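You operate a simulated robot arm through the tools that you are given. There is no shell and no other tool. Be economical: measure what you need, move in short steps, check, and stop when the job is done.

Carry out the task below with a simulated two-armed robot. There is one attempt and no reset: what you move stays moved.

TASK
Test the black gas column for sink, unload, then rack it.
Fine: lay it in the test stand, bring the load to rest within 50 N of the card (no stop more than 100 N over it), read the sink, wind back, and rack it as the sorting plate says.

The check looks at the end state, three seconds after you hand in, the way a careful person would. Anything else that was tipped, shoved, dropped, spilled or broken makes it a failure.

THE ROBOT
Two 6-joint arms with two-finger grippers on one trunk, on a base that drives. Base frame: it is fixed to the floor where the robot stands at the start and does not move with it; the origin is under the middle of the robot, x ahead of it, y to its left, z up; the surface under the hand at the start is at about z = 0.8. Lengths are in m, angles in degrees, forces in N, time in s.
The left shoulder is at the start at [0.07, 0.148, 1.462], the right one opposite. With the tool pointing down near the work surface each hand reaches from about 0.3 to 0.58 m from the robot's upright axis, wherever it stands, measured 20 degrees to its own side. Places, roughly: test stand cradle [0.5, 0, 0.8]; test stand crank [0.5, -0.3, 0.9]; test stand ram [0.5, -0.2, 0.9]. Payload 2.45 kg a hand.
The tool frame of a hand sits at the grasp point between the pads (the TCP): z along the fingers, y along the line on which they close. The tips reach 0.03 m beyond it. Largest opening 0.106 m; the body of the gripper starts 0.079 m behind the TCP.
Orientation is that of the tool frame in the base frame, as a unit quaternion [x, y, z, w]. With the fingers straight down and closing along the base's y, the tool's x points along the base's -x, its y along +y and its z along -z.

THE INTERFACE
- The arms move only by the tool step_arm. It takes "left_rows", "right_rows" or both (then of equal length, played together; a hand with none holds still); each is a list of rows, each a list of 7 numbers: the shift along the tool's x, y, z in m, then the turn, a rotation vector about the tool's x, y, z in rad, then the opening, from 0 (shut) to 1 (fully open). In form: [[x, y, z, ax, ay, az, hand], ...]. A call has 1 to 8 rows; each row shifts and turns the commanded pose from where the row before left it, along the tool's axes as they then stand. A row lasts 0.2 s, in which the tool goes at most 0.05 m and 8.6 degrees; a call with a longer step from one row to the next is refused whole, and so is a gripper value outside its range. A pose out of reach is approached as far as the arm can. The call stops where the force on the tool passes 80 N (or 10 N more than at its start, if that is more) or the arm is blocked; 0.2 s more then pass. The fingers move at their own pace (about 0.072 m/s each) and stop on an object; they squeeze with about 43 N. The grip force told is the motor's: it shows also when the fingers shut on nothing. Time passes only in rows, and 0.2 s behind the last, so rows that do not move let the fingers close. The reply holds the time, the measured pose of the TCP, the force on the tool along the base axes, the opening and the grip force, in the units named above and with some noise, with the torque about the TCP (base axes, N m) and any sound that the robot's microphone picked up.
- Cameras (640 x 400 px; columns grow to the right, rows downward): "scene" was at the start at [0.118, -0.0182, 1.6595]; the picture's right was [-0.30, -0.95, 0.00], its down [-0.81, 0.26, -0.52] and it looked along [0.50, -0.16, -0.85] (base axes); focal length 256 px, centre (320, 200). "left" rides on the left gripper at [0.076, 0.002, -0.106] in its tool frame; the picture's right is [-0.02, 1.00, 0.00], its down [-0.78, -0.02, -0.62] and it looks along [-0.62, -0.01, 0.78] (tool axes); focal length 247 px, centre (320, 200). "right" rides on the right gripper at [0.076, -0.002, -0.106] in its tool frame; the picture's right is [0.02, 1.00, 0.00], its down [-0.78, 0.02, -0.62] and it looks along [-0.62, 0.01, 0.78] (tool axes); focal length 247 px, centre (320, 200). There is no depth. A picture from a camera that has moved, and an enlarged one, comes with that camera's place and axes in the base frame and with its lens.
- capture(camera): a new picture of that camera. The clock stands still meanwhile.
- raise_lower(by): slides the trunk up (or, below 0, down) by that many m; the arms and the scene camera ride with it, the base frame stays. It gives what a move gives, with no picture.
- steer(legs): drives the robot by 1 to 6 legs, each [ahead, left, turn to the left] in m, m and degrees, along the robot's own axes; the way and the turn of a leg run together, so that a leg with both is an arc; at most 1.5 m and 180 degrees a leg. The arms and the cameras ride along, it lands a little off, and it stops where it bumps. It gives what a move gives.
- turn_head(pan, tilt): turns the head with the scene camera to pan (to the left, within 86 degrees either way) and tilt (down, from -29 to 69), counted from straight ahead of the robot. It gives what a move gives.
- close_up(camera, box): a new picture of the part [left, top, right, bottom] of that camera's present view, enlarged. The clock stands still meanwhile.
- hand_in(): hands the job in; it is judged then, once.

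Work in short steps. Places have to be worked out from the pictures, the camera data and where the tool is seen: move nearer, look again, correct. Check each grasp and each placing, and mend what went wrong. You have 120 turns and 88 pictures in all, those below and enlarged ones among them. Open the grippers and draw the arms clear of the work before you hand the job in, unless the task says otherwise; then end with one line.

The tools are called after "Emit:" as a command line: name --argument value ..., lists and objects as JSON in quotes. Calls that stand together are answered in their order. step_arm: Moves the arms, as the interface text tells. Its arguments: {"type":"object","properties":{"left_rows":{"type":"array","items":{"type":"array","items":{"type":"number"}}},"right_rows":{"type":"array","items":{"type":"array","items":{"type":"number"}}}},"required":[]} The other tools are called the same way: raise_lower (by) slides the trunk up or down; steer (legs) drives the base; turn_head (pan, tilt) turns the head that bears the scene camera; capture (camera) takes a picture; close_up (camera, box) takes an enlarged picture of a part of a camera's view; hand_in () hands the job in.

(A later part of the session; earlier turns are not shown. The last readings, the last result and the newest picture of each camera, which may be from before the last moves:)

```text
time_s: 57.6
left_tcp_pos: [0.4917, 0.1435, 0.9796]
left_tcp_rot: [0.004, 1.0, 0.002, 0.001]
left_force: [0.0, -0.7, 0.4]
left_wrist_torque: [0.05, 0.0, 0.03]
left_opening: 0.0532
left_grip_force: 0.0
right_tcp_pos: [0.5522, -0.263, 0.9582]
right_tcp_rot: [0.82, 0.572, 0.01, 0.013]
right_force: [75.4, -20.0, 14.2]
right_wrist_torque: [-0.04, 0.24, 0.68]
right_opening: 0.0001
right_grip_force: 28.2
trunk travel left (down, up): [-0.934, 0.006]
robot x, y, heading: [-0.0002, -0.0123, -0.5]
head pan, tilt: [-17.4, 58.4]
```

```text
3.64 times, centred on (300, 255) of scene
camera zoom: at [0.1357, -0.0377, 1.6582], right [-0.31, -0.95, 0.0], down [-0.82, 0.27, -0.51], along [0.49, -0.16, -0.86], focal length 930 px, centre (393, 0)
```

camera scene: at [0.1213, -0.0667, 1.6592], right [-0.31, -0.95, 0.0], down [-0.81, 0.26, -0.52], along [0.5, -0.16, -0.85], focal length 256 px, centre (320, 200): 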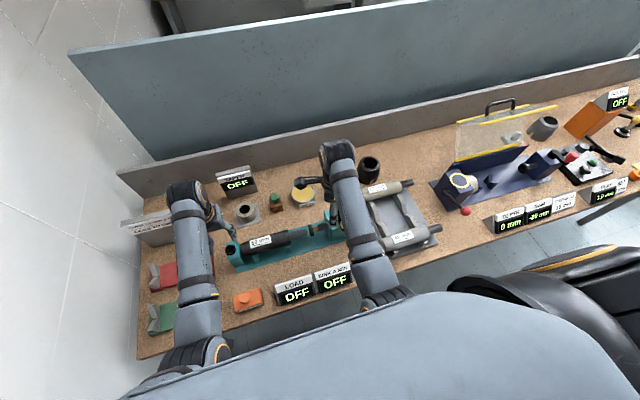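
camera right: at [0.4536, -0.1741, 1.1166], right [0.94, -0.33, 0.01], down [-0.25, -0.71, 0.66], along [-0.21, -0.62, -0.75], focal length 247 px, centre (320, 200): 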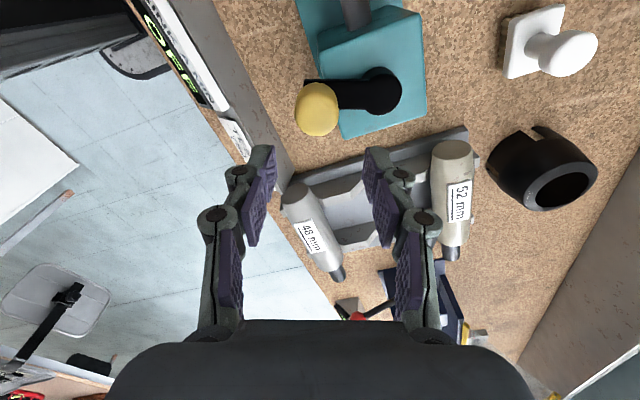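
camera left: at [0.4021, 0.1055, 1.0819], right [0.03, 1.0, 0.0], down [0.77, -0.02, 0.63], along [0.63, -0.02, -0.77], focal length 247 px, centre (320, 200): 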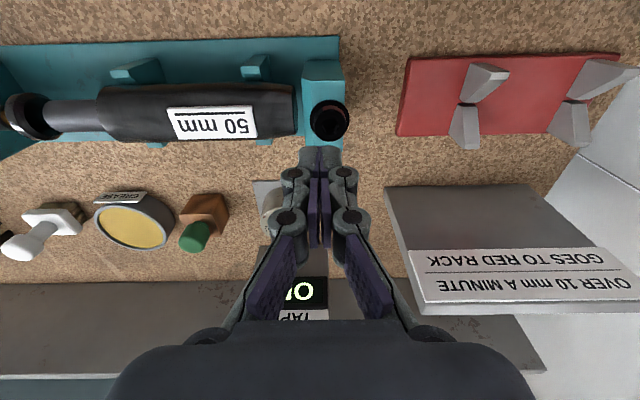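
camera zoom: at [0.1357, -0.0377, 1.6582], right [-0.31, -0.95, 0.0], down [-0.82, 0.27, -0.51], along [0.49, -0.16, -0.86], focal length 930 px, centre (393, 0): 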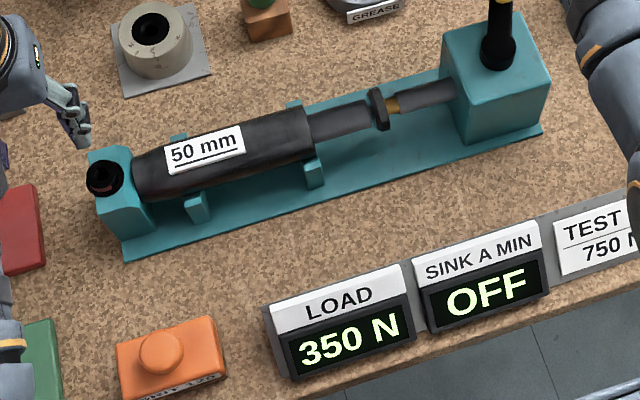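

The load display woke at 350 N, so the load comes on by itself. The fingers slipped past the knob and press on it from behind; I back off in +x and rise, then look.

Emit:
step_arm --right_rows '[[0.007, 0.0188, 0, 0, 0, 0, 0], [0, 0, -0.02, 0, 0, 0, 0], [0, 0, -0.03, 0, 0, 0, 0.5], [0, 0, 0, 0, 0, 0, 0.5]]'

Emit:
capture --camera "right"

Emit:
close_up --camera "scene" --box '[220, 190, 400, 310]'

```text
time_s: 58.6
left_tcp_pos: [0.4792, 0.151, 0.9845]
left_tcp_rot: [0.002, 1.0, -0.001, 0.008]
left_force: [-0.4, 0.6, 0.0]
left_wrist_torque: [-0.02, -0.02, -0.03]
left_opening: 0.0529
left_grip_force: 0.0
right_tcp_pos: [0.5497, -0.2483, 1.0082]
right_tcp_rot: [0.819, 0.574, 0.0, 0.0]
right_force: [0.8, 1.1, -0.3]
right_wrist_torque: [0.03, 0.0, -0.01]
right_opening: 0.0531
right_grip_force: 0.1
trunk travel left (down, up): [-0.934, 0.006]
robot x, y, heading: [0.0001, -0.01, -0.5]
head pan, tilt: [-17.4, 58.4]
```

```text
28 pictures are left
camera right: at [0.5737, -0.177, 1.1149], right [0.95, -0.32, 0.0], down [-0.25, -0.74, 0.62], along [-0.2, -0.59, -0.78], focal length 247 px, centre (320, 200)
```

right: 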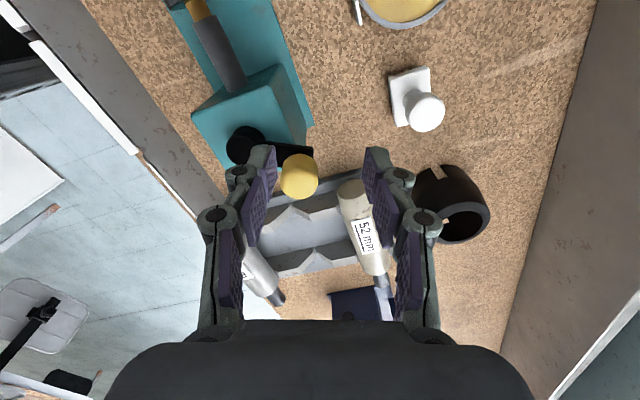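

```text
3.33 times, centred on (310, 250) of scene
camera zoom: at [0.1159, -0.0259, 1.6597], right [-0.31, -0.95, 0.0], down [-0.81, 0.26, -0.53], along [0.5, -0.16, -0.85], focal length 852 px, centre (353, 33)
```

zoom: 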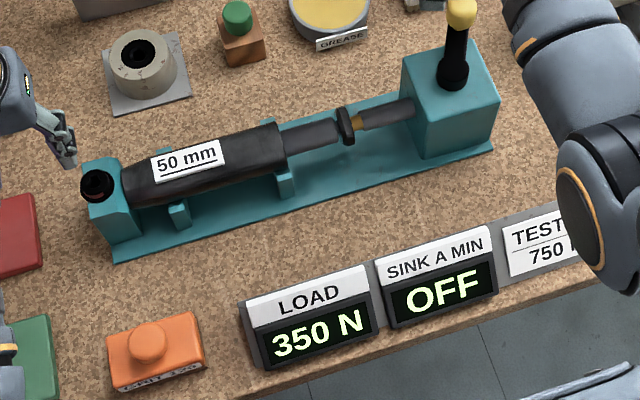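

Knob now at about (0.524, −0.267), crank angle ≈ −30°, load 350 N. To push it without slipping I rotate the hand by −80° so the fingers close along the direction of travel, and centre over the knob.

Emit:
step_arm --right_rows '[[0, 0, 0, 0, 0, -0.14, 0.5], [0, 0, 0, 0, 0, -0.14, 0.5], [0, 0, 0, 0, 0, -0.14, 0.5], [0, 0, 0, 0, 0, -0.14, 0.5], [0, 0, 0, 0, 0, -0.14, 0.5], [0, 0, 0, 0, 0, -0.14, 0.5], [0, 0, 0, 0, 0, -0.14, 0.5], [0, 0, 0, 0, 0, -0.14, 0.5]]'

Emit:
step_arm --right_rows '[[0, 0, 0, 0, 0, -0.14, 0.5], [0, 0, 0, 0, 0, -0.136, 0.5], [0.006, -0.015, 0, 0, 0, 0, 0.5], [0.007, -0.0145, 0, 0, 0, 0, 0.5], [0, 0, 0, 0, 0, 0, 0.5]]'

Emit:
capture --camera "right"

```text
time_s: 60.4
left_tcp_pos: [0.4811, 0.1492, 0.9846]
left_tcp_rot: [0.003, 1.0, 0.0, 0.007]
left_force: [0.1, -0.5, -1.1]
left_wrist_torque: [-0.04, 0.0, 0.01]
left_opening: 0.0531
left_grip_force: 0.1
right_tcp_pos: [0.5521, -0.2508, 1.0067]
right_tcp_rot: [0.389, 0.921, -0.001, 0.0]
right_force: [-0.4, 0.0, -0.8]
right_wrist_torque: [0.01, -0.01, 0.0]
right_opening: 0.0527
right_grip_force: 0.1
trunk travel left (down, up): [-0.934, 0.006]
robot x, y, heading: [0.002, -0.0113, -0.6]
head pan, tilt: [-17.4, 58.4]
```

```text
time_s: 61.6
left_tcp_pos: [0.4815, 0.151, 0.9841]
left_tcp_rot: [0.002, 1.0, 0.0, 0.007]
left_force: [0.5, 0.1, 2.1]
left_wrist_torque: [-0.02, -0.01, -0.03]
left_opening: 0.0532
left_grip_force: 0.1
right_tcp_pos: [0.5243, -0.2701, 1.0058]
right_tcp_rot: [0.259, 0.966, 0.0, -0.001]
right_force: [0.5, 0.2, 0.8]
right_wrist_torque: [-0.05, -0.03, 0.0]
right_opening: 0.0526
right_grip_force: 0.0
trunk travel left (down, up): [-0.934, 0.006]
robot x, y, heading: [-0.0, -0.0071, -0.3]
head pan, tilt: [-17.4, 58.4]
```

```text
26 pictures are left
camera right: at [0.4583, -0.2333, 1.1134], right [0.48, 0.88, 0.0], down [0.69, -0.38, 0.62], along [0.54, -0.3, -0.78], focal length 247 px, centre (320, 200)
```

right: 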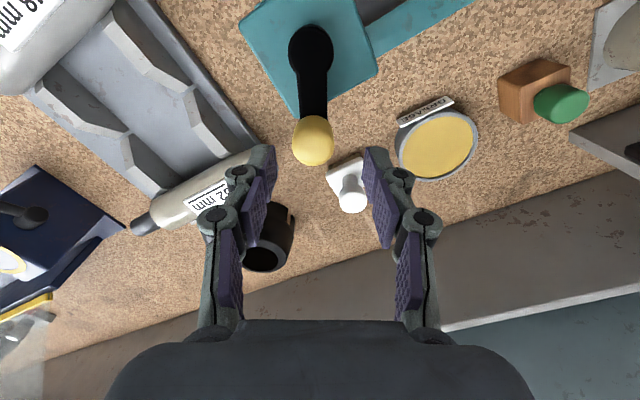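

The crank is now radial in view, knob ≈(0.520, −0.271). I centre, descend to z 0.956 and grip.

Emit:
step_arm --right_rows '[[0.003, -0.002, 0.015, 0, 0, 0, 0.5], [0, 0, 0.02, 0, 0, 0, 0.5], [0, 0, 0.015, 0, 0, 0, 0.5], [0, 0, 0, 0, 0, 0, 0], [0, 0, 0, 0, 0, 0, 0], [0, 0, 0, 0, 0, 0, 0]]'

Emit:
close_up --camera "scene" --box '[220, 190, 400, 310]'

```text
time_s: 63.0
left_tcp_pos: [0.4812, 0.1498, 0.9855]
left_tcp_rot: [0.003, 1.0, 0.0, 0.008]
left_force: [0.0, -0.5, 0.3]
left_wrist_torque: [-0.01, 0.02, -0.02]
left_opening: 0.0528
left_grip_force: 0.1
right_tcp_pos: [0.5226, -0.2715, 0.9569]
right_tcp_rot: [0.259, 0.966, 0.0, 0.0]
right_force: [0.6, -1.9, -1.3]
right_wrist_torque: [-0.48, -0.85, 0.12]
right_opening: 0.028
right_grip_force: 45.0
trunk travel left (down, up): [-0.934, 0.006]
robot x, y, heading: [0.001, -0.007, -0.4]
head pan, tilt: [-17.4, 58.4]
```

```text
3.33 times, centred on (310, 250) of scene
camera zoom: at [0.1187, -0.0286, 1.6594], right [-0.31, -0.95, 0.0], down [-0.81, 0.26, -0.52], along [0.5, -0.16, -0.85], focal length 852 px, centre (353, 33)
```

zoom: 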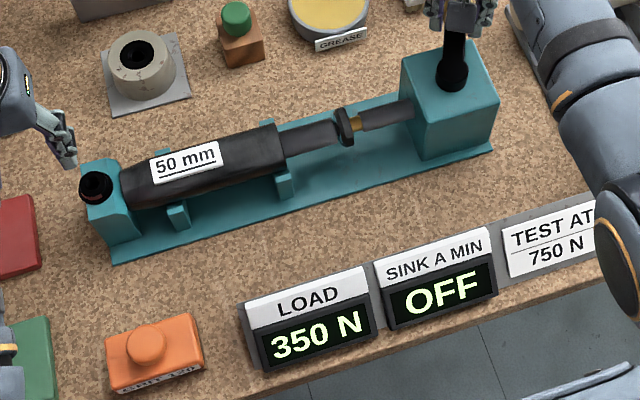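

Gripped. I turn about 25° clockwise, with the wrist following, and read the load.

Emit:
step_arm --right_rows '[[0.0005, -0.0073, 0, 0, 0, 0.1466, 0], [0.0005, -0.0073, 0, 0, 0, 0.1466, 0], [0.0005, -0.0073, 0, 0, 0, 0.1466, 0]]'

Emit:
close_up --camera "scene" --box '[220, 190, 400, 310]'

```text
time_s: 63.8
left_tcp_pos: [0.4842, 0.1498, 0.9843]
left_tcp_rot: [0.003, 1.0, -0.001, 0.005]
left_force: [-0.1, -0.3, -0.5]
left_wrist_torque: [0.02, 0.0, -0.04]
left_opening: 0.0531
left_grip_force: 0.1
right_tcp_pos: [0.5107, -0.2851, 0.9564]
right_tcp_rot: [0.465, 0.885, 0.001, 0.001]
right_force: [14.8, -1.8, 4.5]
right_wrist_torque: [0.43, 0.12, -0.37]
right_opening: 0.0279
right_grip_force: 45.0
trunk travel left (down, up): [-0.934, 0.006]
robot x, y, heading: [0.0058, -0.0096, -0.4]
head pan, tilt: [-17.4, 58.4]
```

```text
3.33 times, centred on (310, 250) of scene
camera zoom: at [0.122, -0.0281, 1.6593], right [-0.31, -0.95, 0.0], down [-0.81, 0.26, -0.52], along [0.5, -0.16, -0.85], focal length 852 px, centre (353, 33)
```

zoom: 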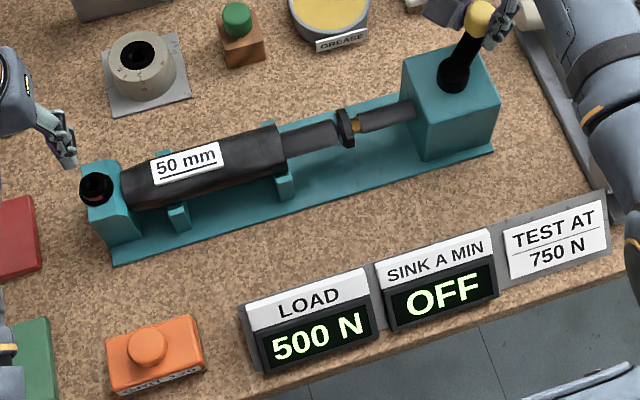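

500 N, about +150 N for that step. Another ~25°.

Emit:
step_arm --right_rows '[[0.0005, -0.0073, 0, 0, 0, 0.1466, 0], [0.0005, -0.0073, 0, 0, 0, 0.1466, 0], [0.0005, -0.0073, 0, 0, 0, 0.1466, 0]]'

Emit:
close_up --camera "scene" --box '[280, 230, 400, 310]'

```text
time_s: 64.6
left_tcp_pos: [0.4831, 0.1486, 0.9835]
left_tcp_rot: [0.002, 1.0, 0.0, 0.006]
left_force: [0.1, 0.1, -0.3]
left_wrist_torque: [0.04, 0.0, 0.0]
left_opening: 0.0531
left_grip_force: 0.0
right_tcp_pos: [0.4882, -0.2972, 0.9559]
right_tcp_rot: [0.646, 0.763, 0.0, 0.0]
right_force: [15.9, -7.8, 8.9]
right_wrist_torque: [-0.46, -0.05, -0.39]
right_opening: 0.0282
right_grip_force: 44.9
trunk travel left (down, up): [-0.934, 0.006]
robot x, y, heading: [0.0006, -0.0112, -0.4]
head pan, tilt: [-17.4, 58.4]
```

```text
5.00 times, centred on (340, 270) of scene
camera zoom: at [0.1203, -0.0296, 1.6594], right [-0.31, -0.95, 0.0], down [-0.81, 0.26, -0.52], along [0.5, -0.16, -0.85], focal length 1278 px, centre (220, -150)
```

zoom: 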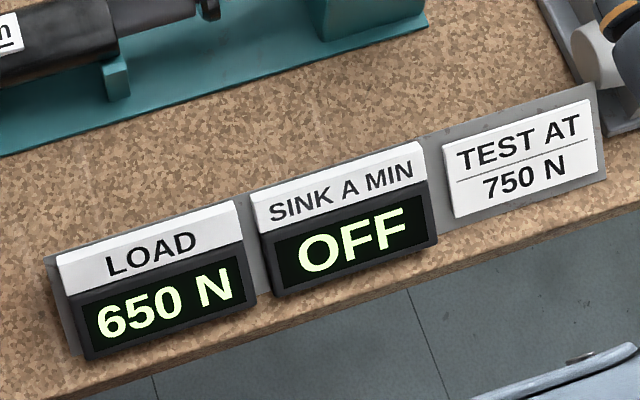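

650 N. Two more rows (~17°) should bring about 750 N.

Emit:
step_arm --right_rows '[[0.0005, -0.0073, 0, 0, 0, 0.1466, 0], [0.0005, -0.0073, 0, 0, 0, 0.1466, 0], [0, 0, 0, 0, 0, 0, 0]]'

Emit:
close_up --camera "scene" --box '[280, 230, 400, 310]'

```text
time_s: 65.4
left_tcp_pos: [0.4816, 0.1487, 0.9837]
left_tcp_rot: [0.002, 1.0, 0.0, 0.007]
left_force: [0.8, -0.1, 0.7]
left_wrist_torque: [-0.01, 0.0, -0.01]
left_opening: 0.0527
left_grip_force: 0.1
right_tcp_pos: [0.4723, -0.2959, 0.9552]
right_tcp_rot: [0.751, 0.66, -0.001, -0.001]
right_force: [8.4, -10.3, 10.1]
right_wrist_torque: [-0.27, 0.13, -0.31]
right_opening: 0.0282
right_grip_force: 45.0
trunk travel left (down, up): [-0.934, 0.006]
robot x, y, heading: [0.0035, -0.0166, -0.2]
head pan, tilt: [-17.4, 58.4]
```

```text
5.00 times, centred on (340, 270) of scene
camera zoom: at [0.1192, -0.0296, 1.6594], right [-0.31, -0.95, 0.0], down [-0.81, 0.26, -0.52], along [0.5, -0.16, -0.85], focal length 1278 px, centre (220, -150)
```

zoom: 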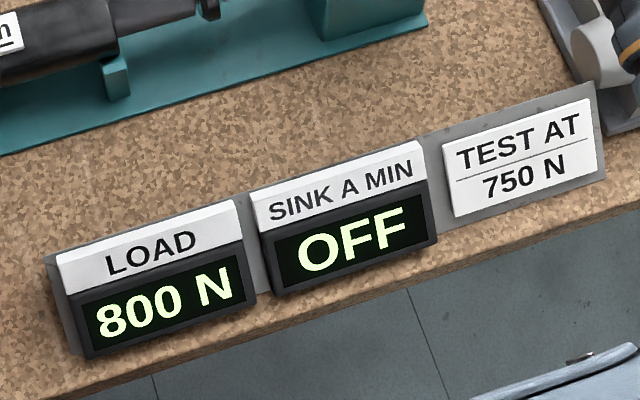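

800 N is at the tolerance edge; I wind back about 7° and hold a second.

Emit:
step_arm --right_rows '[[0.0003, 0.006, 0, 0, 0, -0.12, 0], [0, 0, 0, 0, 0, 0, 0], [0, 0, 0, 0, 0, 0, 0], [0, 0, 0, 0, 0, 0, 0], [0, 0, 0, 0, 0, 0, 0]]'

Emit:
close_up --camera "scene" --box '[280, 230, 400, 310]'

```text
time_s: 66.6
left_tcp_pos: [0.4798, 0.1482, 0.9854]
left_tcp_rot: [0.003, 1.0, 0.001, 0.008]
left_force: [-0.7, -0.3, 0.8]
left_wrist_torque: [0.0, 0.02, 0.0]
left_opening: 0.0532
left_grip_force: 0.0
right_tcp_pos: [0.4765, -0.2953, 0.9565]
right_tcp_rot: [0.709, 0.705, 0.0, -0.003]
right_force: [-10.5, -5.2, -5.4]
right_wrist_torque: [-0.4, 0.05, 0.46]
right_opening: 0.0276
right_grip_force: 44.7
trunk travel left (down, up): [-0.934, 0.006]
robot x, y, heading: [-0.0013, -0.0076, -0.3]
head pan, tilt: [-17.4, 58.4]
```

```text
5.00 times, centred on (340, 270) of scene
camera zoom: at [0.116, -0.0301, 1.6595], right [-0.31, -0.95, 0.0], down [-0.81, 0.26, -0.53], along [0.5, -0.16, -0.85], focal length 1278 px, centre (220, -150)
```

zoom: 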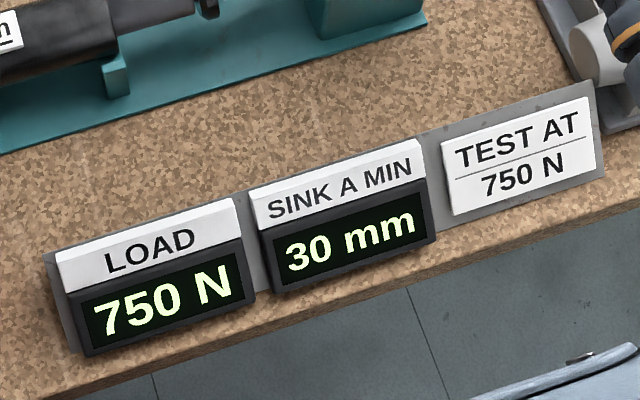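

750 N and sink reads 30 mm/min. I hold a little longer to confirm that the reading is settled.

Emit:
step_arm --right_rows '[[0, 0, 0, 0, 0, 0, 0], [0, 0, 0, 0, 0, 0, 0], [0, 0, 0, 0, 0, 0, 0], [0, 0, 0, 0, 0, 0, 0], [0, 0, 0, 0, 0, 0, 0], [0, 0, 0, 0, 0, 0, 0], [0, 0, 0, 0, 0, 0, 0], [0, 0, 0, 0, 0, 0, 0]]'

Emit:
close_up --camera "scene" --box '[280, 230, 400, 310]'

```text
time_s: 68.4
left_tcp_pos: [0.4813, 0.1487, 0.9852]
left_tcp_rot: [0.003, 1.0, 0.0, 0.007]
left_force: [0.0, 0.3, -0.6]
left_wrist_torque: [0.02, -0.01, 0.01]
left_opening: 0.0529
left_grip_force: 0.0
right_tcp_pos: [0.4783, -0.296, 0.9548]
right_tcp_rot: [0.709, 0.705, 0.0, -0.002]
right_force: [-8.8, -2.3, -16.6]
right_wrist_torque: [0.23, -0.01, 0.4]
right_opening: 0.0277
right_grip_force: 45.1
trunk travel left (down, up): [-0.934, 0.006]
robot x, y, heading: [0.0021, -0.0098, -0.6]
head pan, tilt: [-17.4, 58.4]
```

```text
5.00 times, centred on (340, 270) of scene
camera zoom: at [0.1185, -0.0304, 1.6594], right [-0.31, -0.95, 0.0], down [-0.81, 0.26, -0.52], along [0.5, -0.16, -0.85], focal length 1278 px, centre (220, -150)
```

zoom: 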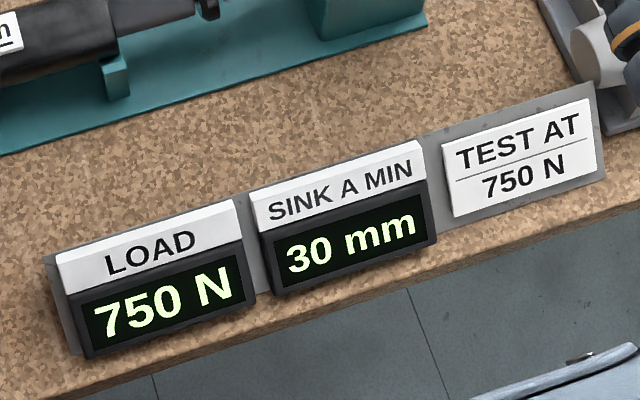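

Stable: 30 mm/min > 10, so the red rack. I wind back counter-clockwise with the wrist following.

Emit:
step_arm --right_rows '[[0.0005, 0.0073, 0, 0, 0, -0.1466, 0], [0.0005, 0.0073, 0, 0, 0, -0.1466, 0], [0.0005, 0.0073, 0, 0, 0, -0.1466, 0], [0.0005, 0.0073, 0, 0, 0, -0.1466, 0], [0.0005, 0.0073, 0, 0, 0, -0.1466, 0], [0.0005, 0.0073, 0, 0, 0, -0.1466, 0], [0.0005, 0.0073, 0, 0, 0, -0.1466, 0]]'

Emit:
step_arm --right_rows '[[0.0005, 0.0073, 0, 0, 0, -0.1466, 0], [0.0005, 0.0073, 0, 0, 0, -0.1466, 0], [0.0005, 0.0073, 0, 0, 0, -0.1466, 0], [0.0005, 0.0073, 0, 0, 0, -0.1466, 0], [0.0005, 0.0073, 0, 0, 0, -0.1466, 0], [0.0005, 0.0073, 0, 0, 0, -0.1466, 0]]'

Emit:
close_up --camera "scene" --box '[220, 190, 400, 310]'

```text
time_s: 70.0
left_tcp_pos: [0.4811, 0.149, 0.9848]
left_tcp_rot: [0.002, 1.0, -0.001, 0.007]
left_force: [0.0, -0.5, -0.5]
left_wrist_torque: [0.01, 0.01, -0.01]
left_opening: 0.053
left_grip_force: 0.1
right_tcp_pos: [0.5192, -0.2713, 0.9559]
right_tcp_rot: [0.271, 0.963, 0.0, -0.002]
right_force: [-13.7, 1.0, -15.1]
right_wrist_torque: [0.38, 0.35, 0.17]
right_opening: 0.0281
right_grip_force: 44.9
trunk travel left (down, up): [-0.934, 0.006]
robot x, y, heading: [0.0008, -0.0114, -0.1]
head pan, tilt: [-17.4, 58.4]
```

```text
time_s: 71.4
left_tcp_pos: [0.4779, 0.1476, 0.9865]
left_tcp_rot: [0.002, 1.0, 0.001, 0.009]
left_force: [0.9, 0.5, 0.4]
left_wrist_torque: [0.01, 0.05, 0.01]
left_opening: 0.053
left_grip_force: 0.0
right_tcp_pos: [0.5234, -0.2324, 0.9561]
right_tcp_rot: [-0.164, 0.986, 0.0, -0.002]
right_force: [-24.8, -11.3, -12.6]
right_wrist_torque: [-0.16, 0.22, -0.09]
right_opening: 0.0279
right_grip_force: 45.0
trunk travel left (down, up): [-0.934, 0.006]
robot x, y, heading: [-0.0, -0.0106, -0.2]
head pan, tilt: [-17.4, 58.4]
```

```text
3.33 times, centred on (310, 250) of scene
camera zoom: at [0.1134, -0.0321, 1.6598], right [-0.31, -0.95, 0.0], down [-0.81, 0.26, -0.53], along [0.5, -0.16, -0.85], focal length 852 px, centre (353, 33)
```

zoom: 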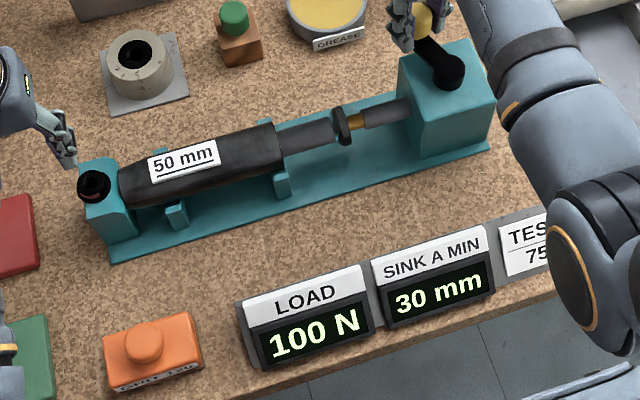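

Load down to 100 N. I keep winding back another 67°, correcting slightly inward.

Emit:
step_arm --right_rows '[[0.002, 0.0073, 0, 0, 0, -0.1466, 0], [0.0015, 0.0073, 0, 0, 0, -0.1466, 0], [0.001, 0.0073, 0, 0, 0, -0.1466, 0], [0.0005, 0.0073, 0, 0, 0, -0.1466, 0], [0.0005, 0.0073, 0, 0, 0, -0.1466, 0], [0.0005, 0.0073, 0, 0, 0, -0.1466, 0], [0.0005, 0.0073, 0, 0, 0, -0.1466, 0], [0.0005, 0.0073, 0, 0, 0, -0.1466, 0]]'

Emit:
close_up --camera "scene" --box '[220, 190, 400, 310]'

```text
time_s: 73.2
left_tcp_pos: [0.4816, 0.1447, 0.9842]
left_tcp_rot: [0.003, 1.0, 0.003, 0.007]
left_force: [0.3, -1.3, -0.2]
left_wrist_torque: [0.02, -0.02, 0.01]
left_opening: 0.053
left_grip_force: 0.0
right_tcp_pos: [0.4831, -0.2025, 0.9563]
right_tcp_rot: [-0.683, 0.731, 0.0, 0.002]
right_force: [1.6, -29.4, -4.5]
right_wrist_torque: [0.35, -0.15, 0.01]
right_opening: 0.028
right_grip_force: 44.8
trunk travel left (down, up): [-0.934, 0.006]
robot x, y, heading: [-0.0013, -0.0074, -0.2]
head pan, tilt: [-17.4, 58.4]
```

```text
3.33 times, centred on (310, 250) of scene
camera zoom: at [0.1199, -0.0368, 1.6594], right [-0.31, -0.95, -0.01], down [-0.81, 0.26, -0.52], along [0.5, -0.16, -0.85], focal length 852 px, centre (353, 33)
```

zoom: 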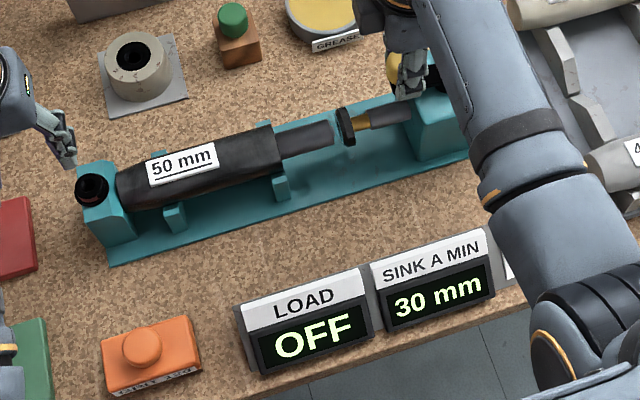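

Load is OFF and a gap has opened. I wind back a further ~60° at constant hand orientation, easing the radial force.

Emit:
step_arm --right_rows '[[0.0044, 0.0125, 0, 0, 0, 0, 0], [0.0046, 0.0117, 0, 0, 0, 0, 0], [0.0074, 0.0101, 0, 0, 0, 0, 0], [0.0099, 0.0077, 0, 0, 0, 0, 0]]'

Emit:
step_arm --right_rows '[[0, 0, 0, 0, 0, 0, 0.3], [0, 0, 0, 0, 0, 0, 0.5], [0, 0, -0.03, 0, 0, 0, 0.5], [0, 0, -0.03, 0, 0, 0, 0.5]]'

Emit:
close_up --camera "scene" --box '[220, 190, 400, 310]'

```text
time_s: 74.2
left_tcp_pos: [0.483, 0.1519, 0.9843]
left_tcp_rot: [0.002, 1.0, -0.001, 0.006]
left_force: [0.7, -0.1, 0.5]
left_wrist_torque: [-0.01, 0.0, 0.02]
left_opening: 0.0528
left_grip_force: 0.1
right_tcp_pos: [0.4389, -0.2164, 0.956]
right_tcp_rot: [-0.683, 0.731, 0.004, 0.002]
right_force: [12.4, 6.9, 2.6]
right_wrist_torque: [1.28, -0.03, 0.56]
right_opening: 0.0271
right_grip_force: 45.6
trunk travel left (down, up): [-0.934, 0.006]
robot x, y, heading: [0.0009, -0.0094, -0.3]
head pan, tilt: [-17.4, 58.4]
```

```text
time_s: 75.2
left_tcp_pos: [0.4814, 0.1497, 0.984]
left_tcp_rot: [0.003, 1.0, 0.0, 0.006]
left_force: [-0.6, 0.1, -0.9]
left_wrist_torque: [-0.02, -0.01, -0.01]
left_opening: 0.0529
left_grip_force: 0.1
right_tcp_pos: [0.4369, -0.2205, 1.016]
right_tcp_rot: [-0.682, 0.731, 0.001, 0.0]
right_force: [0.6, 0.6, -0.7]
right_wrist_torque: [-0.01, 0.01, 0.0]
right_opening: 0.0529
right_grip_force: 0.1
trunk travel left (down, up): [-0.934, 0.006]
robot x, y, heading: [-0.0011, -0.0094, -0.4]
head pan, tilt: [-17.4, 58.4]
```

```text
3.33 times, centred on (310, 250) of scene
camera zoom: at [0.1178, -0.0284, 1.6595], right [-0.31, -0.95, 0.0], down [-0.81, 0.26, -0.52], along [0.5, -0.16, -0.85], focal length 852 px, centre (353, 33)
```

zoom: 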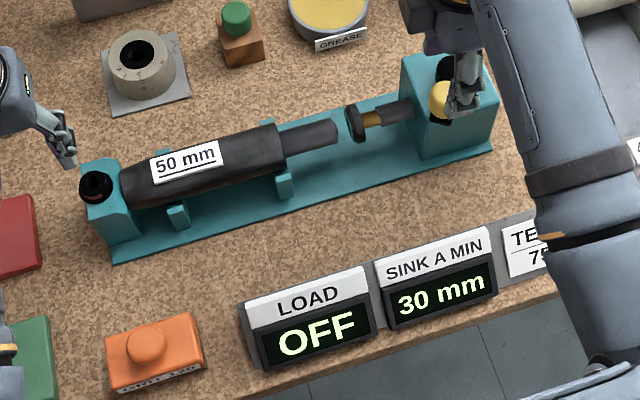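

Unloaded with a clear gap. Now I drive right 0.15 m so the left hand is over the column, and yaw it −90° so its fingers close across the column.

Emit:
steer --legs '[[0, -0.15, 0]]'

Emit:
step_arm --left_rows '[[0, 0, -0.01, 0, 0, -0.1428, 0.75], [0, 0, 0, 0, 0, -0.1428, 0.75], [0, 0, 0, 0, 0, -0.1428, 0.75], [0, 0, 0, 0, 0, -0.1428, 0.75], [0, 0, 0, 0, 0, -0.1428, 0.75], [0, 0, 0, 0, 0, -0.1428, 0.75], [0, 0, 0, 0, 0, -0.1428, 0.75], [0, 0, 0, 0, 0, -0.1428, 0.75]]'

Emit:
step_arm --left_rows '[[0, 0, 0, 0, 0, -0.1428, 0.75], [0, 0, 0, 0, 0, -0.1428, 0.75], [0, 0, 0, 0, 0, -0.1428, 0.75], [0, 0, 0, 0, 0, 0, 0.75]]'

Emit:
capture --camera "left"

```text
time_s: 76.6
left_tcp_pos: [0.4793, 0.003, 0.9835]
left_tcp_rot: [0.002, 1.0, -0.001, 0.007]
left_force: [-0.5, 1.3, 0.8]
left_wrist_torque: [0.0, 0.02, 0.01]
left_opening: 0.0532
left_grip_force: 0.1
right_tcp_pos: [0.4355, -0.3687, 1.0168]
right_tcp_rot: [-0.683, 0.73, 0.0, -0.001]
right_force: [0.0, 1.5, 0.3]
right_wrist_torque: [-0.02, -0.02, -0.02]
right_opening: 0.0529
right_grip_force: 0.1
trunk travel left (down, up): [-0.934, 0.006]
robot x, y, heading: [0.0001, -0.1598, -0.3]
head pan, tilt: [-17.4, 58.4]
```

```text
time_s: 78.4
left_tcp_pos: [0.4806, 0.0003, 0.9946]
left_tcp_rot: [-0.54, 0.841, -0.005, 0.006]
left_force: [0.2, 0.1, -0.1]
left_wrist_torque: [-0.02, 0.0, -0.03]
left_opening: 0.0794
left_grip_force: 0.1
right_tcp_pos: [0.4365, -0.3713, 1.017]
right_tcp_rot: [-0.682, 0.731, 0.001, 0.001]
right_force: [1.0, 0.8, 0.0]
right_wrist_torque: [-0.03, -0.04, 0.02]
right_opening: 0.053
right_grip_force: 0.1
trunk travel left (down, up): [-0.934, 0.006]
robot x, y, heading: [-0.002, -0.1584, -0.2]
head pan, tilt: [-17.4, 58.4]
```

```text
time_s: 79.4
left_tcp_pos: [0.4801, 0.0003, 0.9942]
left_tcp_rot: [-0.706, 0.708, -0.005, 0.005]
left_force: [-0.8, 0.2, -0.9]
left_wrist_torque: [0.0, 0.01, 0.0]
left_opening: 0.0794
left_grip_force: 0.1
right_tcp_pos: [0.4362, -0.3708, 1.017]
right_tcp_rot: [-0.683, 0.731, 0.0, 0.001]
right_force: [-0.7, 0.4, 0.1]
right_wrist_torque: [0.0, 0.02, 0.03]
right_opening: 0.0529
right_grip_force: 0.0
trunk travel left (down, up): [-0.934, 0.006]
robot x, y, heading: [-0.0002, -0.1582, -0.2]
head pan, tilt: [-17.4, 58.4]
```

```text
16 pictures are left
camera left: at [0.4763, -0.0774, 1.1003], right [-1.0, 0.02, -0.01], down [0.01, 0.78, 0.62], along [0.03, 0.62, -0.78], focal length 247 px, centre (320, 200)
```

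left: 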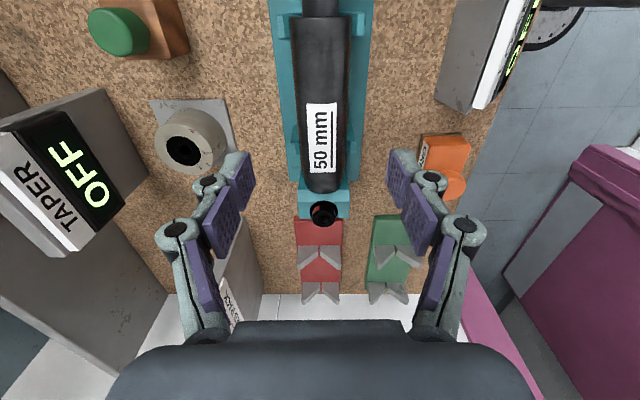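

Column body spans y −0.069…0.093, axis x≈0.481, right under the hand. I descend to z 0.85 at y≈0.007 and grip.

Emit:
step_arm --left_rows '[[-0.006, 0, 0.03, 0, 0, 0, 0.75], [0, 0, 0.03, 0, 0, 0, 0.75], [0, 0, 0.03, 0, 0, 0, 0.75], [0, 0, 0.03, 0, 0, 0, 0.75], [0, 0, 0.022, 0, 0, 0, 0.75], [0, 0, 0, 0, 0, 0, 0.75]]'

Emit:
step_arm --left_rows '[[0, 0, 0, 0, 0, 0, 0], [0, 0, 0, 0, 0, 0, 0], [0, 0, 0, 0, 0, 0, 0], [0, 0, 0, 0, 0, 0, 0]]'

Emit:
step_arm --left_rows '[[0, 0, -0.005, 0, 0, 0, 0], [0, 0, -0.005, 0, 0, 0, 0], [0, 0, -0.005, 0, 0, 0, 0], [0, 0, -0.01, 0, 0, 0, 0], [0, 0, 0, 0, 0, 0, 0]]'

Emit:
capture --camera "left"

```text
time_s: 80.8
left_tcp_pos: [0.481, 0.0057, 0.8516]
left_tcp_rot: [-0.705, 0.709, -0.004, 0.005]
left_force: [-0.8, -1.0, -0.8]
left_wrist_torque: [-0.02, 0.02, 0.04]
left_opening: 0.0793
left_grip_force: 0.2
right_tcp_pos: [0.4356, -0.3723, 1.0159]
right_tcp_rot: [-0.683, 0.73, 0.001, 0.001]
right_force: [1.1, 0.1, 0.8]
right_wrist_torque: [-0.02, -0.03, 0.0]
right_opening: 0.0527
right_grip_force: 0.1
trunk travel left (down, up): [-0.934, 0.006]
robot x, y, heading: [0.0006, -0.156, -0.3]
head pan, tilt: [-17.4, 58.4]
```

```text
time_s: 81.8
left_tcp_pos: [0.4814, 0.0047, 0.8522]
left_tcp_rot: [-0.705, 0.709, -0.005, 0.005]
left_force: [-5.1, 0.2, 0.9]
left_wrist_torque: [0.12, 0.03, 0.22]
left_opening: 0.0471
left_grip_force: 42.9
right_tcp_pos: [0.4364, -0.3709, 1.0171]
right_tcp_rot: [-0.682, 0.731, 0.001, 0.001]
right_force: [0.6, 0.0, 0.1]
right_wrist_torque: [0.0, 0.01, -0.01]
right_opening: 0.0531
right_grip_force: 0.1
trunk travel left (down, up): [-0.934, 0.006]
robot x, y, heading: [0.0014, -0.1612, -0.1]
head pan, tilt: [-17.4, 58.4]
```

```text
time_s: 83.0
left_tcp_pos: [0.481, 0.0049, 0.8787]
left_tcp_rot: [-0.705, 0.709, -0.004, 0.004]
left_force: [-0.3, -0.1, -7.1]
left_wrist_torque: [0.08, -0.03, 0.03]
left_opening: 0.0472
left_grip_force: 43.4
right_tcp_pos: [0.4362, -0.3706, 1.0155]
right_tcp_rot: [-0.682, 0.731, 0.0, 0.0]
right_force: [0.1, 0.1, -0.4]
right_wrist_torque: [-0.01, 0.02, 0.01]
right_opening: 0.0532
right_grip_force: 0.1
trunk travel left (down, up): [-0.934, 0.006]
robot x, y, heading: [-0.0024, -0.1585, -0.3]
head pan, tilt: [-17.4, 58.4]
```

```text
15 pictures are left
camera left: at [0.4781, -0.0709, 0.9828], right [-1.0, 0.03, -0.01], down [0.01, 0.78, 0.62], along [0.03, 0.62, -0.78], focal length 247 px, centre (320, 200)
```

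left: 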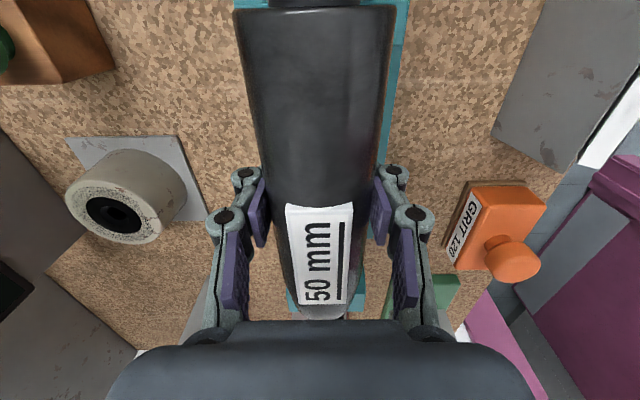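

Held (7 N). I lift to z≈1.0 gently and drive left 0.26 m to the racks.

Emit:
step_arm --left_rows '[[0, 0, -0.015, 0, 0, 0, 0], [0, 0, -0.02, 0, 0, 0, 0], [0, 0, -0.02, 0, 0, 0, 0], [0, 0, -0.02, 0, 0, 0, 0], [0, 0, -0.02, 0, 0, 0, 0], [0, 0, -0.015, 0, 0, 0, 0]]'

Emit:
steer --legs '[[0, 0.26, 0]]'

Emit:
capture --camera "scene"

Emit:
capture --camera "left"

```text
time_s: 84.4
left_tcp_pos: [0.4812, 0.0051, 0.9869]
left_tcp_rot: [-0.706, 0.709, -0.004, 0.004]
left_force: [0.2, 0.3, -7.2]
left_wrist_torque: [0.06, 0.0, 0.0]
left_opening: 0.047
left_grip_force: 42.7
right_tcp_pos: [0.4374, -0.3717, 1.0163]
right_tcp_rot: [-0.682, 0.731, 0.001, 0.001]
right_force: [0.5, 0.1, -0.5]
right_wrist_torque: [0.01, -0.02, -0.03]
right_opening: 0.0528
right_grip_force: 0.1
trunk travel left (down, up): [-0.934, 0.006]
robot x, y, heading: [0.0011, -0.1613, -0.0]
head pan, tilt: [-17.4, 58.4]
```

```text
time_s: 86.3
left_tcp_pos: [0.4828, 0.2643, 0.9876]
left_tcp_rot: [-0.706, 0.708, -0.004, 0.004]
left_force: [-0.1, 0.1, -6.5]
left_wrist_torque: [0.06, -0.01, 0.01]
left_opening: 0.0473
left_grip_force: 42.2
right_tcp_pos: [0.4376, -0.1127, 1.0152]
right_tcp_rot: [-0.684, 0.73, 0.001, 0.0]
right_force: [-0.3, -0.4, 0.2]
right_wrist_torque: [0.03, 0.01, -0.03]
right_opening: 0.0532
right_grip_force: 0.0
trunk travel left (down, up): [-0.934, 0.006]
robot x, y, heading: [0.0016, 0.0974, -0.3]
head pan, tilt: [-17.4, 58.4]
```

```text
14 pictures are left
camera scene: at [0.1201, 0.079, 1.6594], right [-0.3, -0.95, 0.0], down [-0.81, 0.26, -0.52], along [0.5, -0.16, -0.85], focal length 256 px, centre (320, 200)
```

scene: 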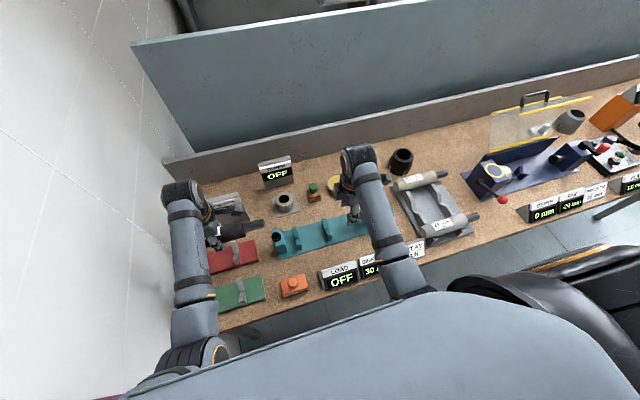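

```text
13 pictures are left
camera left: at [0.4785, 0.1874, 1.093], right [-1.0, 0.02, -0.01], down [0.01, 0.78, 0.62], along [0.03, 0.62, -0.78], focal length 247 px, centre (320, 200)
```

left: 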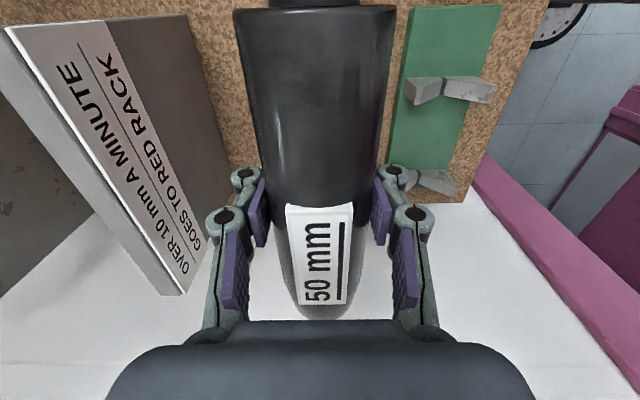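

From earlier views the red rack plate spans x 0.45–0.53, y 0.19–0.39 with V's at y≈0.257 and 0.366, so I target TCP (0.490, 0.304). I move there and lower to z≈0.90.

Emit:
step_arm --left_rows '[[-0.015, -0.003, 0, 0, 0, 0, 0], [-0.015, -0.003, 0, 0, 0, 0, 0], [-0.01, -0.001, 0, 0, 0, 0, 0], [0, 0, 0.02, 0, 0, 0, 0], [0, 0, 0.02, 0, 0, 0, 0], [0, 0, 0.02, 0, 0, 0, 0], [0, 0, 0.02, 0, 0, 0, 0], [0, 0, 0, 0, 0, 0, 0]]'

Emit:
capture --camera "left"

Emit:
close_up --camera "scene" --box '[180, 200, 300, 320]'

```text
time_s: 88.1
left_tcp_pos: [0.4892, 0.304, 0.9083]
left_tcp_rot: [-0.706, 0.708, -0.004, 0.005]
left_force: [0.0, 0.5, -6.5]
left_wrist_torque: [0.07, 0.04, 0.0]
left_opening: 0.0469
left_grip_force: 43.2
right_tcp_pos: [0.4386, -0.1112, 1.0161]
right_tcp_rot: [-0.684, 0.73, 0.001, 0.0]
right_force: [0.6, -0.4, -0.4]
right_wrist_torque: [0.01, -0.01, 0.0]
right_opening: 0.0531
right_grip_force: 0.0
trunk travel left (down, up): [-0.934, 0.006]
robot x, y, heading: [0.0001, 0.1013, -0.5]
head pan, tilt: [-17.4, 58.4]
```

```text
12 pictures are left
camera left: at [0.487, 0.2285, 1.0132], right [-1.0, 0.02, -0.01], down [0.01, 0.78, 0.62], along [0.03, 0.62, -0.78], focal length 247 px, centre (320, 200)
```

left: 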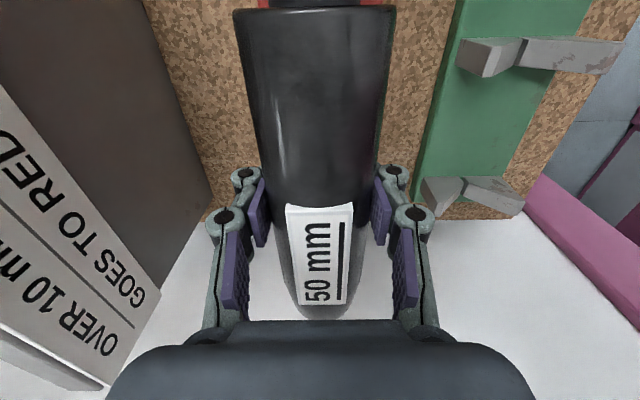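

```text
3.33 times, centred on (240, 260) of scene
camera zoom: at [0.1201, 0.0815, 1.6594], right [-0.3, -0.95, 0.0], down [-0.81, 0.26, -0.52], along [0.5, -0.16, -0.85], focal length 852 px, centre (587, 0)
```

zoom: 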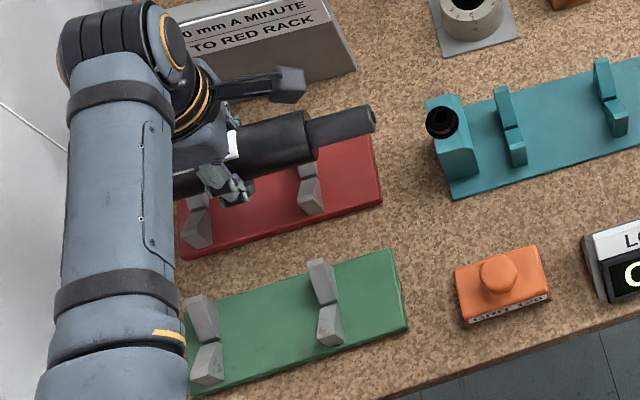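

V's at y≈0.26 and 0.37 agree. I lower to z≈0.87, then in small steps watching the force.

Emit:
step_arm --left_rows '[[-0.002, 0, 0.012, 0, 0, 0, 0], [0, 0, 0.012, 0, 0, 0, 0], [0, 0, 0.01, 0, 0, 0, 0], [0, 0, 0, 0, 0, 0, 0]]'

Emit:
step_arm --left_rows '[[0, 0, 0.004, 0, 0, 0, 0], [0, 0, 0, 0, 0, 0, 0]]'

Emit:
step_arm --left_rows '[[0, 0, 0.004, 0, 0, 0, 0], [0, 0, 0, 0, 0, 0, 0]]'

Emit:
step_arm --left_rows '[[0, 0, 0.003, 0, 0, 0, 0], [0, 0, 0, 0, 0, 0, 0]]'

```text
time_s: 89.1
left_tcp_pos: [0.4913, 0.3088, 0.8734]
left_tcp_rot: [-0.706, 0.708, -0.006, 0.005]
left_force: [0.1, -0.2, -6.8]
left_wrist_torque: [0.07, 0.01, 0.0]
left_opening: 0.0473
left_grip_force: 43.5
right_tcp_pos: [0.4386, -0.1102, 1.0164]
right_tcp_rot: [-0.683, 0.73, 0.001, -0.001]
right_force: [0.2, -0.3, 0.0]
right_wrist_torque: [-0.02, 0.02, 0.0]
right_opening: 0.0529
right_grip_force: 0.0
trunk travel left (down, up): [-0.934, 0.006]
robot x, y, heading: [0.0042, 0.1008, -0.0]
head pan, tilt: [-17.4, 58.4]
```

```text
time_s: 89.7
left_tcp_pos: [0.4901, 0.3084, 0.8696]
left_tcp_rot: [-0.706, 0.708, -0.005, 0.004]
left_force: [0.2, -0.4, -6.4]
left_wrist_torque: [0.05, 0.0, 0.0]
left_opening: 0.0472
left_grip_force: 42.7
right_tcp_pos: [0.4383, -0.1112, 1.0162]
right_tcp_rot: [-0.683, 0.73, 0.001, -0.001]
right_force: [-0.3, -0.8, 1.0]
right_wrist_torque: [-0.02, -0.01, -0.02]
right_opening: 0.0527
right_grip_force: 0.1
trunk travel left (down, up): [-0.934, 0.006]
robot x, y, heading: [-0.0014, 0.1024, -0.3]
head pan, tilt: [-17.4, 58.4]
```

```text
time_s: 90.3
left_tcp_pos: [0.4901, 0.3067, 0.8656]
left_tcp_rot: [-0.706, 0.709, -0.004, 0.004]
left_force: [-0.3, 0.8, -6.9]
left_wrist_torque: [0.02, 0.0, 0.01]
left_opening: 0.0472
left_grip_force: 43.1
right_tcp_pos: [0.4406, -0.1106, 1.0162]
right_tcp_rot: [-0.683, 0.73, 0.0, -0.001]
right_force: [0.9, 0.7, -0.6]
right_wrist_torque: [0.01, -0.05, 0.02]
right_opening: 0.053
right_grip_force: 0.0
trunk travel left (down, up): [-0.934, 0.006]
robot x, y, heading: [-0.0032, 0.1017, -0.3]
head pan, tilt: [-17.4, 58.4]
```

```text
time_s: 90.9
left_tcp_pos: [0.4904, 0.3095, 0.8621]
left_tcp_rot: [-0.706, 0.708, -0.005, 0.004]
left_force: [0.6, 0.2, -7.1]
left_wrist_torque: [0.09, -0.01, -0.02]
left_opening: 0.0471
left_grip_force: 43.2
right_tcp_pos: [0.4381, -0.1104, 1.0165]
right_tcp_rot: [-0.683, 0.73, 0.0, -0.001]
right_force: [0.3, -0.3, -0.3]
right_wrist_torque: [-0.01, 0.01, 0.02]
right_opening: 0.0528
right_grip_force: 0.0
trunk travel left (down, up): [-0.934, 0.006]
robot x, y, heading: [0.0049, 0.1009, -0.2]
head pan, tilt: [-17.4, 58.4]
```

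Still free at 0.862; continuing.

Emit:
step_arm --left_rows '[[0, 0, 0.003, 0, 0, 0, 0], [0, 0, 0, 0, 0, 0, 0]]'

Emit:
step_arm --left_rows '[[0, 0, 0.003, 0, 0, 0, 0], [0, 0, 0, 0, 0, 0, 0]]'

Emit:
step_arm --left_rows '[[0, 0, 0.002, 0, 0, 0, 0], [0, 0, 0, 0, 0, 0, 0]]'

```text
time_s: 91.5
left_tcp_pos: [0.4916, 0.3073, 0.8594]
left_tcp_rot: [-0.705, 0.709, -0.004, 0.004]
left_force: [0.4, 0.9, -6.2]
left_wrist_torque: [0.08, 0.01, -0.02]
left_opening: 0.0474
left_grip_force: 43.2
right_tcp_pos: [0.4389, -0.11, 1.0161]
right_tcp_rot: [-0.683, 0.73, 0.001, -0.001]
right_force: [-0.1, 0.2, 0.2]
right_wrist_torque: [0.01, 0.0, -0.01]
right_opening: 0.0529
right_grip_force: 0.0
trunk travel left (down, up): [-0.934, 0.006]
robot x, y, heading: [0.0011, 0.1004, -0.3]
head pan, tilt: [-17.4, 58.4]
```

```text
time_s: 92.1
left_tcp_pos: [0.4901, 0.3075, 0.855]
left_tcp_rot: [-0.706, 0.708, -0.005, 0.004]
left_force: [-0.4, 0.6, -7.6]
left_wrist_torque: [0.08, -0.04, 0.03]
left_opening: 0.0471
left_grip_force: 43.0
right_tcp_pos: [0.4381, -0.1111, 1.0153]
right_tcp_rot: [-0.684, 0.73, 0.001, 0.0]
right_force: [0.0, 0.4, 0.1]
right_wrist_torque: [0.01, 0.0, 0.0]
right_opening: 0.0531
right_grip_force: 0.1
trunk travel left (down, up): [-0.934, 0.006]
robot x, y, heading: [-0.0037, 0.0999, -0.3]
head pan, tilt: [-17.4, 58.4]
```

```text
time_s: 92.7
left_tcp_pos: [0.4907, 0.3076, 0.8539]
left_tcp_rot: [-0.706, 0.708, -0.005, 0.004]
left_force: [-0.5, -0.7, -7.2]
left_wrist_torque: [0.07, 0.02, -0.02]
left_opening: 0.0468
left_grip_force: 43.3
right_tcp_pos: [0.4372, -0.1104, 1.0159]
right_tcp_rot: [-0.683, 0.73, 0.001, -0.001]
right_force: [-0.1, -0.8, -0.3]
right_wrist_torque: [-0.02, -0.03, 0.0]
right_opening: 0.0532
right_grip_force: 0.0
trunk travel left (down, up): [-0.934, 0.006]
robot x, y, heading: [0.0045, 0.1009, -0.7]
head pan, tilt: [-17.4, 58.4]
```

Still free at 0.854; I look before going lower.

Emit:
close_up --camera "scene" --box '[190, 215, 290, 290]'

Emit:
step_arm --left_rows '[[0, 0, 0.003, 0, 0, 0, 0], [0, 0, 0, 0, 0, 0, 0]]'

Emit:
step_arm --left_rows '[[0, 0, 0.003, 0, 0, 0, 0], [0, 0, 0, 0, 0, 0, 0]]'

```text
5.33 times, centred on (240, 252) of scene
camera zoom: at [0.1202, 0.0817, 1.6594], right [-0.3, -0.95, 0.0], down [-0.81, 0.26, -0.52], along [0.5, -0.16, -0.85], focal length 1364 px, centre (747, -80)
```

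zoom: 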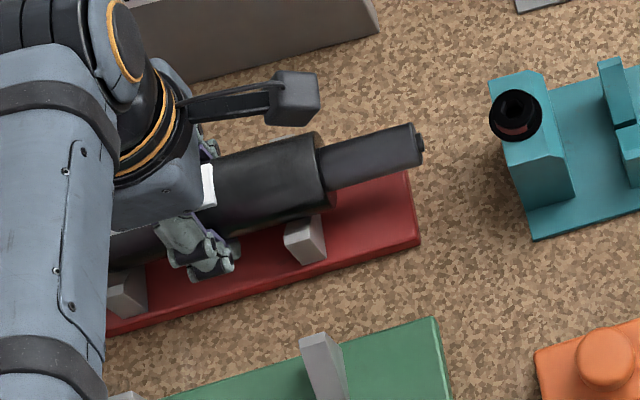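

```text
time_s: 93.3
left_tcp_pos: [0.4898, 0.3078, 0.8508]
left_tcp_rot: [-0.706, 0.708, -0.005, 0.005]
left_force: [0.1, 0.3, -7.0]
left_wrist_torque: [0.1, 0.02, -0.05]
left_opening: 0.0471
left_grip_force: 43.5
right_tcp_pos: [0.4391, -0.1111, 1.0161]
right_tcp_rot: [-0.684, 0.73, 0.001, 0.0]
right_force: [-0.8, 0.3, -0.1]
right_wrist_torque: [0.0, 0.0, 0.02]
right_opening: 0.053
right_grip_force: 0.0
trunk travel left (down, up): [-0.934, 0.006]
robot x, y, heading: [-0.0002, 0.0978, -0.3]
head pan, tilt: [-17.4, 58.4]
```

```text
time_s: 93.9
left_tcp_pos: [0.4897, 0.3081, 0.8489]
left_tcp_rot: [-0.706, 0.708, -0.006, 0.007]
left_force: [-3.0, 1.1, 2.7]
left_wrist_torque: [0.29, -0.04, 0.21]
left_opening: 0.0474
left_grip_force: 43.2
right_tcp_pos: [0.4361, -0.1116, 1.0172]
right_tcp_rot: [-0.683, 0.73, 0.001, 0.001]
right_force: [1.0, -0.7, 0.3]
right_wrist_torque: [-0.03, -0.03, 0.0]
right_opening: 0.053
right_grip_force: 0.1
trunk travel left (down, up): [-0.934, 0.006]
robot x, y, heading: [0.0008, 0.1009, -0.1]
head pan, tilt: [-17.4, 58.4]
```

Contact: the vertical force turned to +2.7 N. I ease 1.5 mm lower with 1 mm toward −x to seat on both V's.

Emit:
step_arm --left_rows '[[0, 0.001, 0.0015, 0, 0, 0, 0], [0, 0, 0, 0, 0, 0, 0]]'

Emit:
close_up --camera "scene" --box '[190, 215, 290, 290]'

```text
time_s: 94.5
left_tcp_pos: [0.49, 0.3074, 0.8481]
left_tcp_rot: [-0.706, 0.708, -0.006, 0.006]
left_force: [3.1, 1.5, 5.3]
left_wrist_torque: [-0.13, -0.07, 0.35]
left_opening: 0.0474
left_grip_force: 42.4
right_tcp_pos: [0.4384, -0.1115, 1.0179]
right_tcp_rot: [-0.683, 0.73, 0.001, 0.001]
right_force: [-0.3, 0.4, 0.3]
right_wrist_torque: [-0.05, 0.01, 0.0]
right_opening: 0.053
right_grip_force: 0.1
trunk travel left (down, up): [-0.934, 0.006]
robot x, y, heading: [0.0007, 0.099, -0.3]
head pan, tilt: [-17.4, 58.4]
```

```text
5.33 times, centred on (240, 252) of scene
camera zoom: at [0.1181, 0.081, 1.6596], right [-0.3, -0.95, 0.0], down [-0.81, 0.26, -0.52], along [0.5, -0.16, -0.85], focal length 1364 px, centre (747, -80)
```

zoom: 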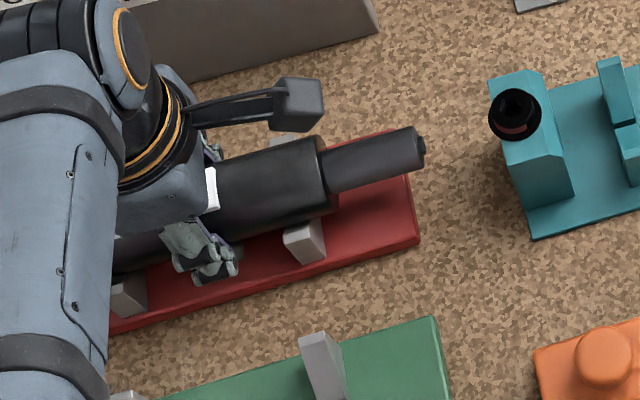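

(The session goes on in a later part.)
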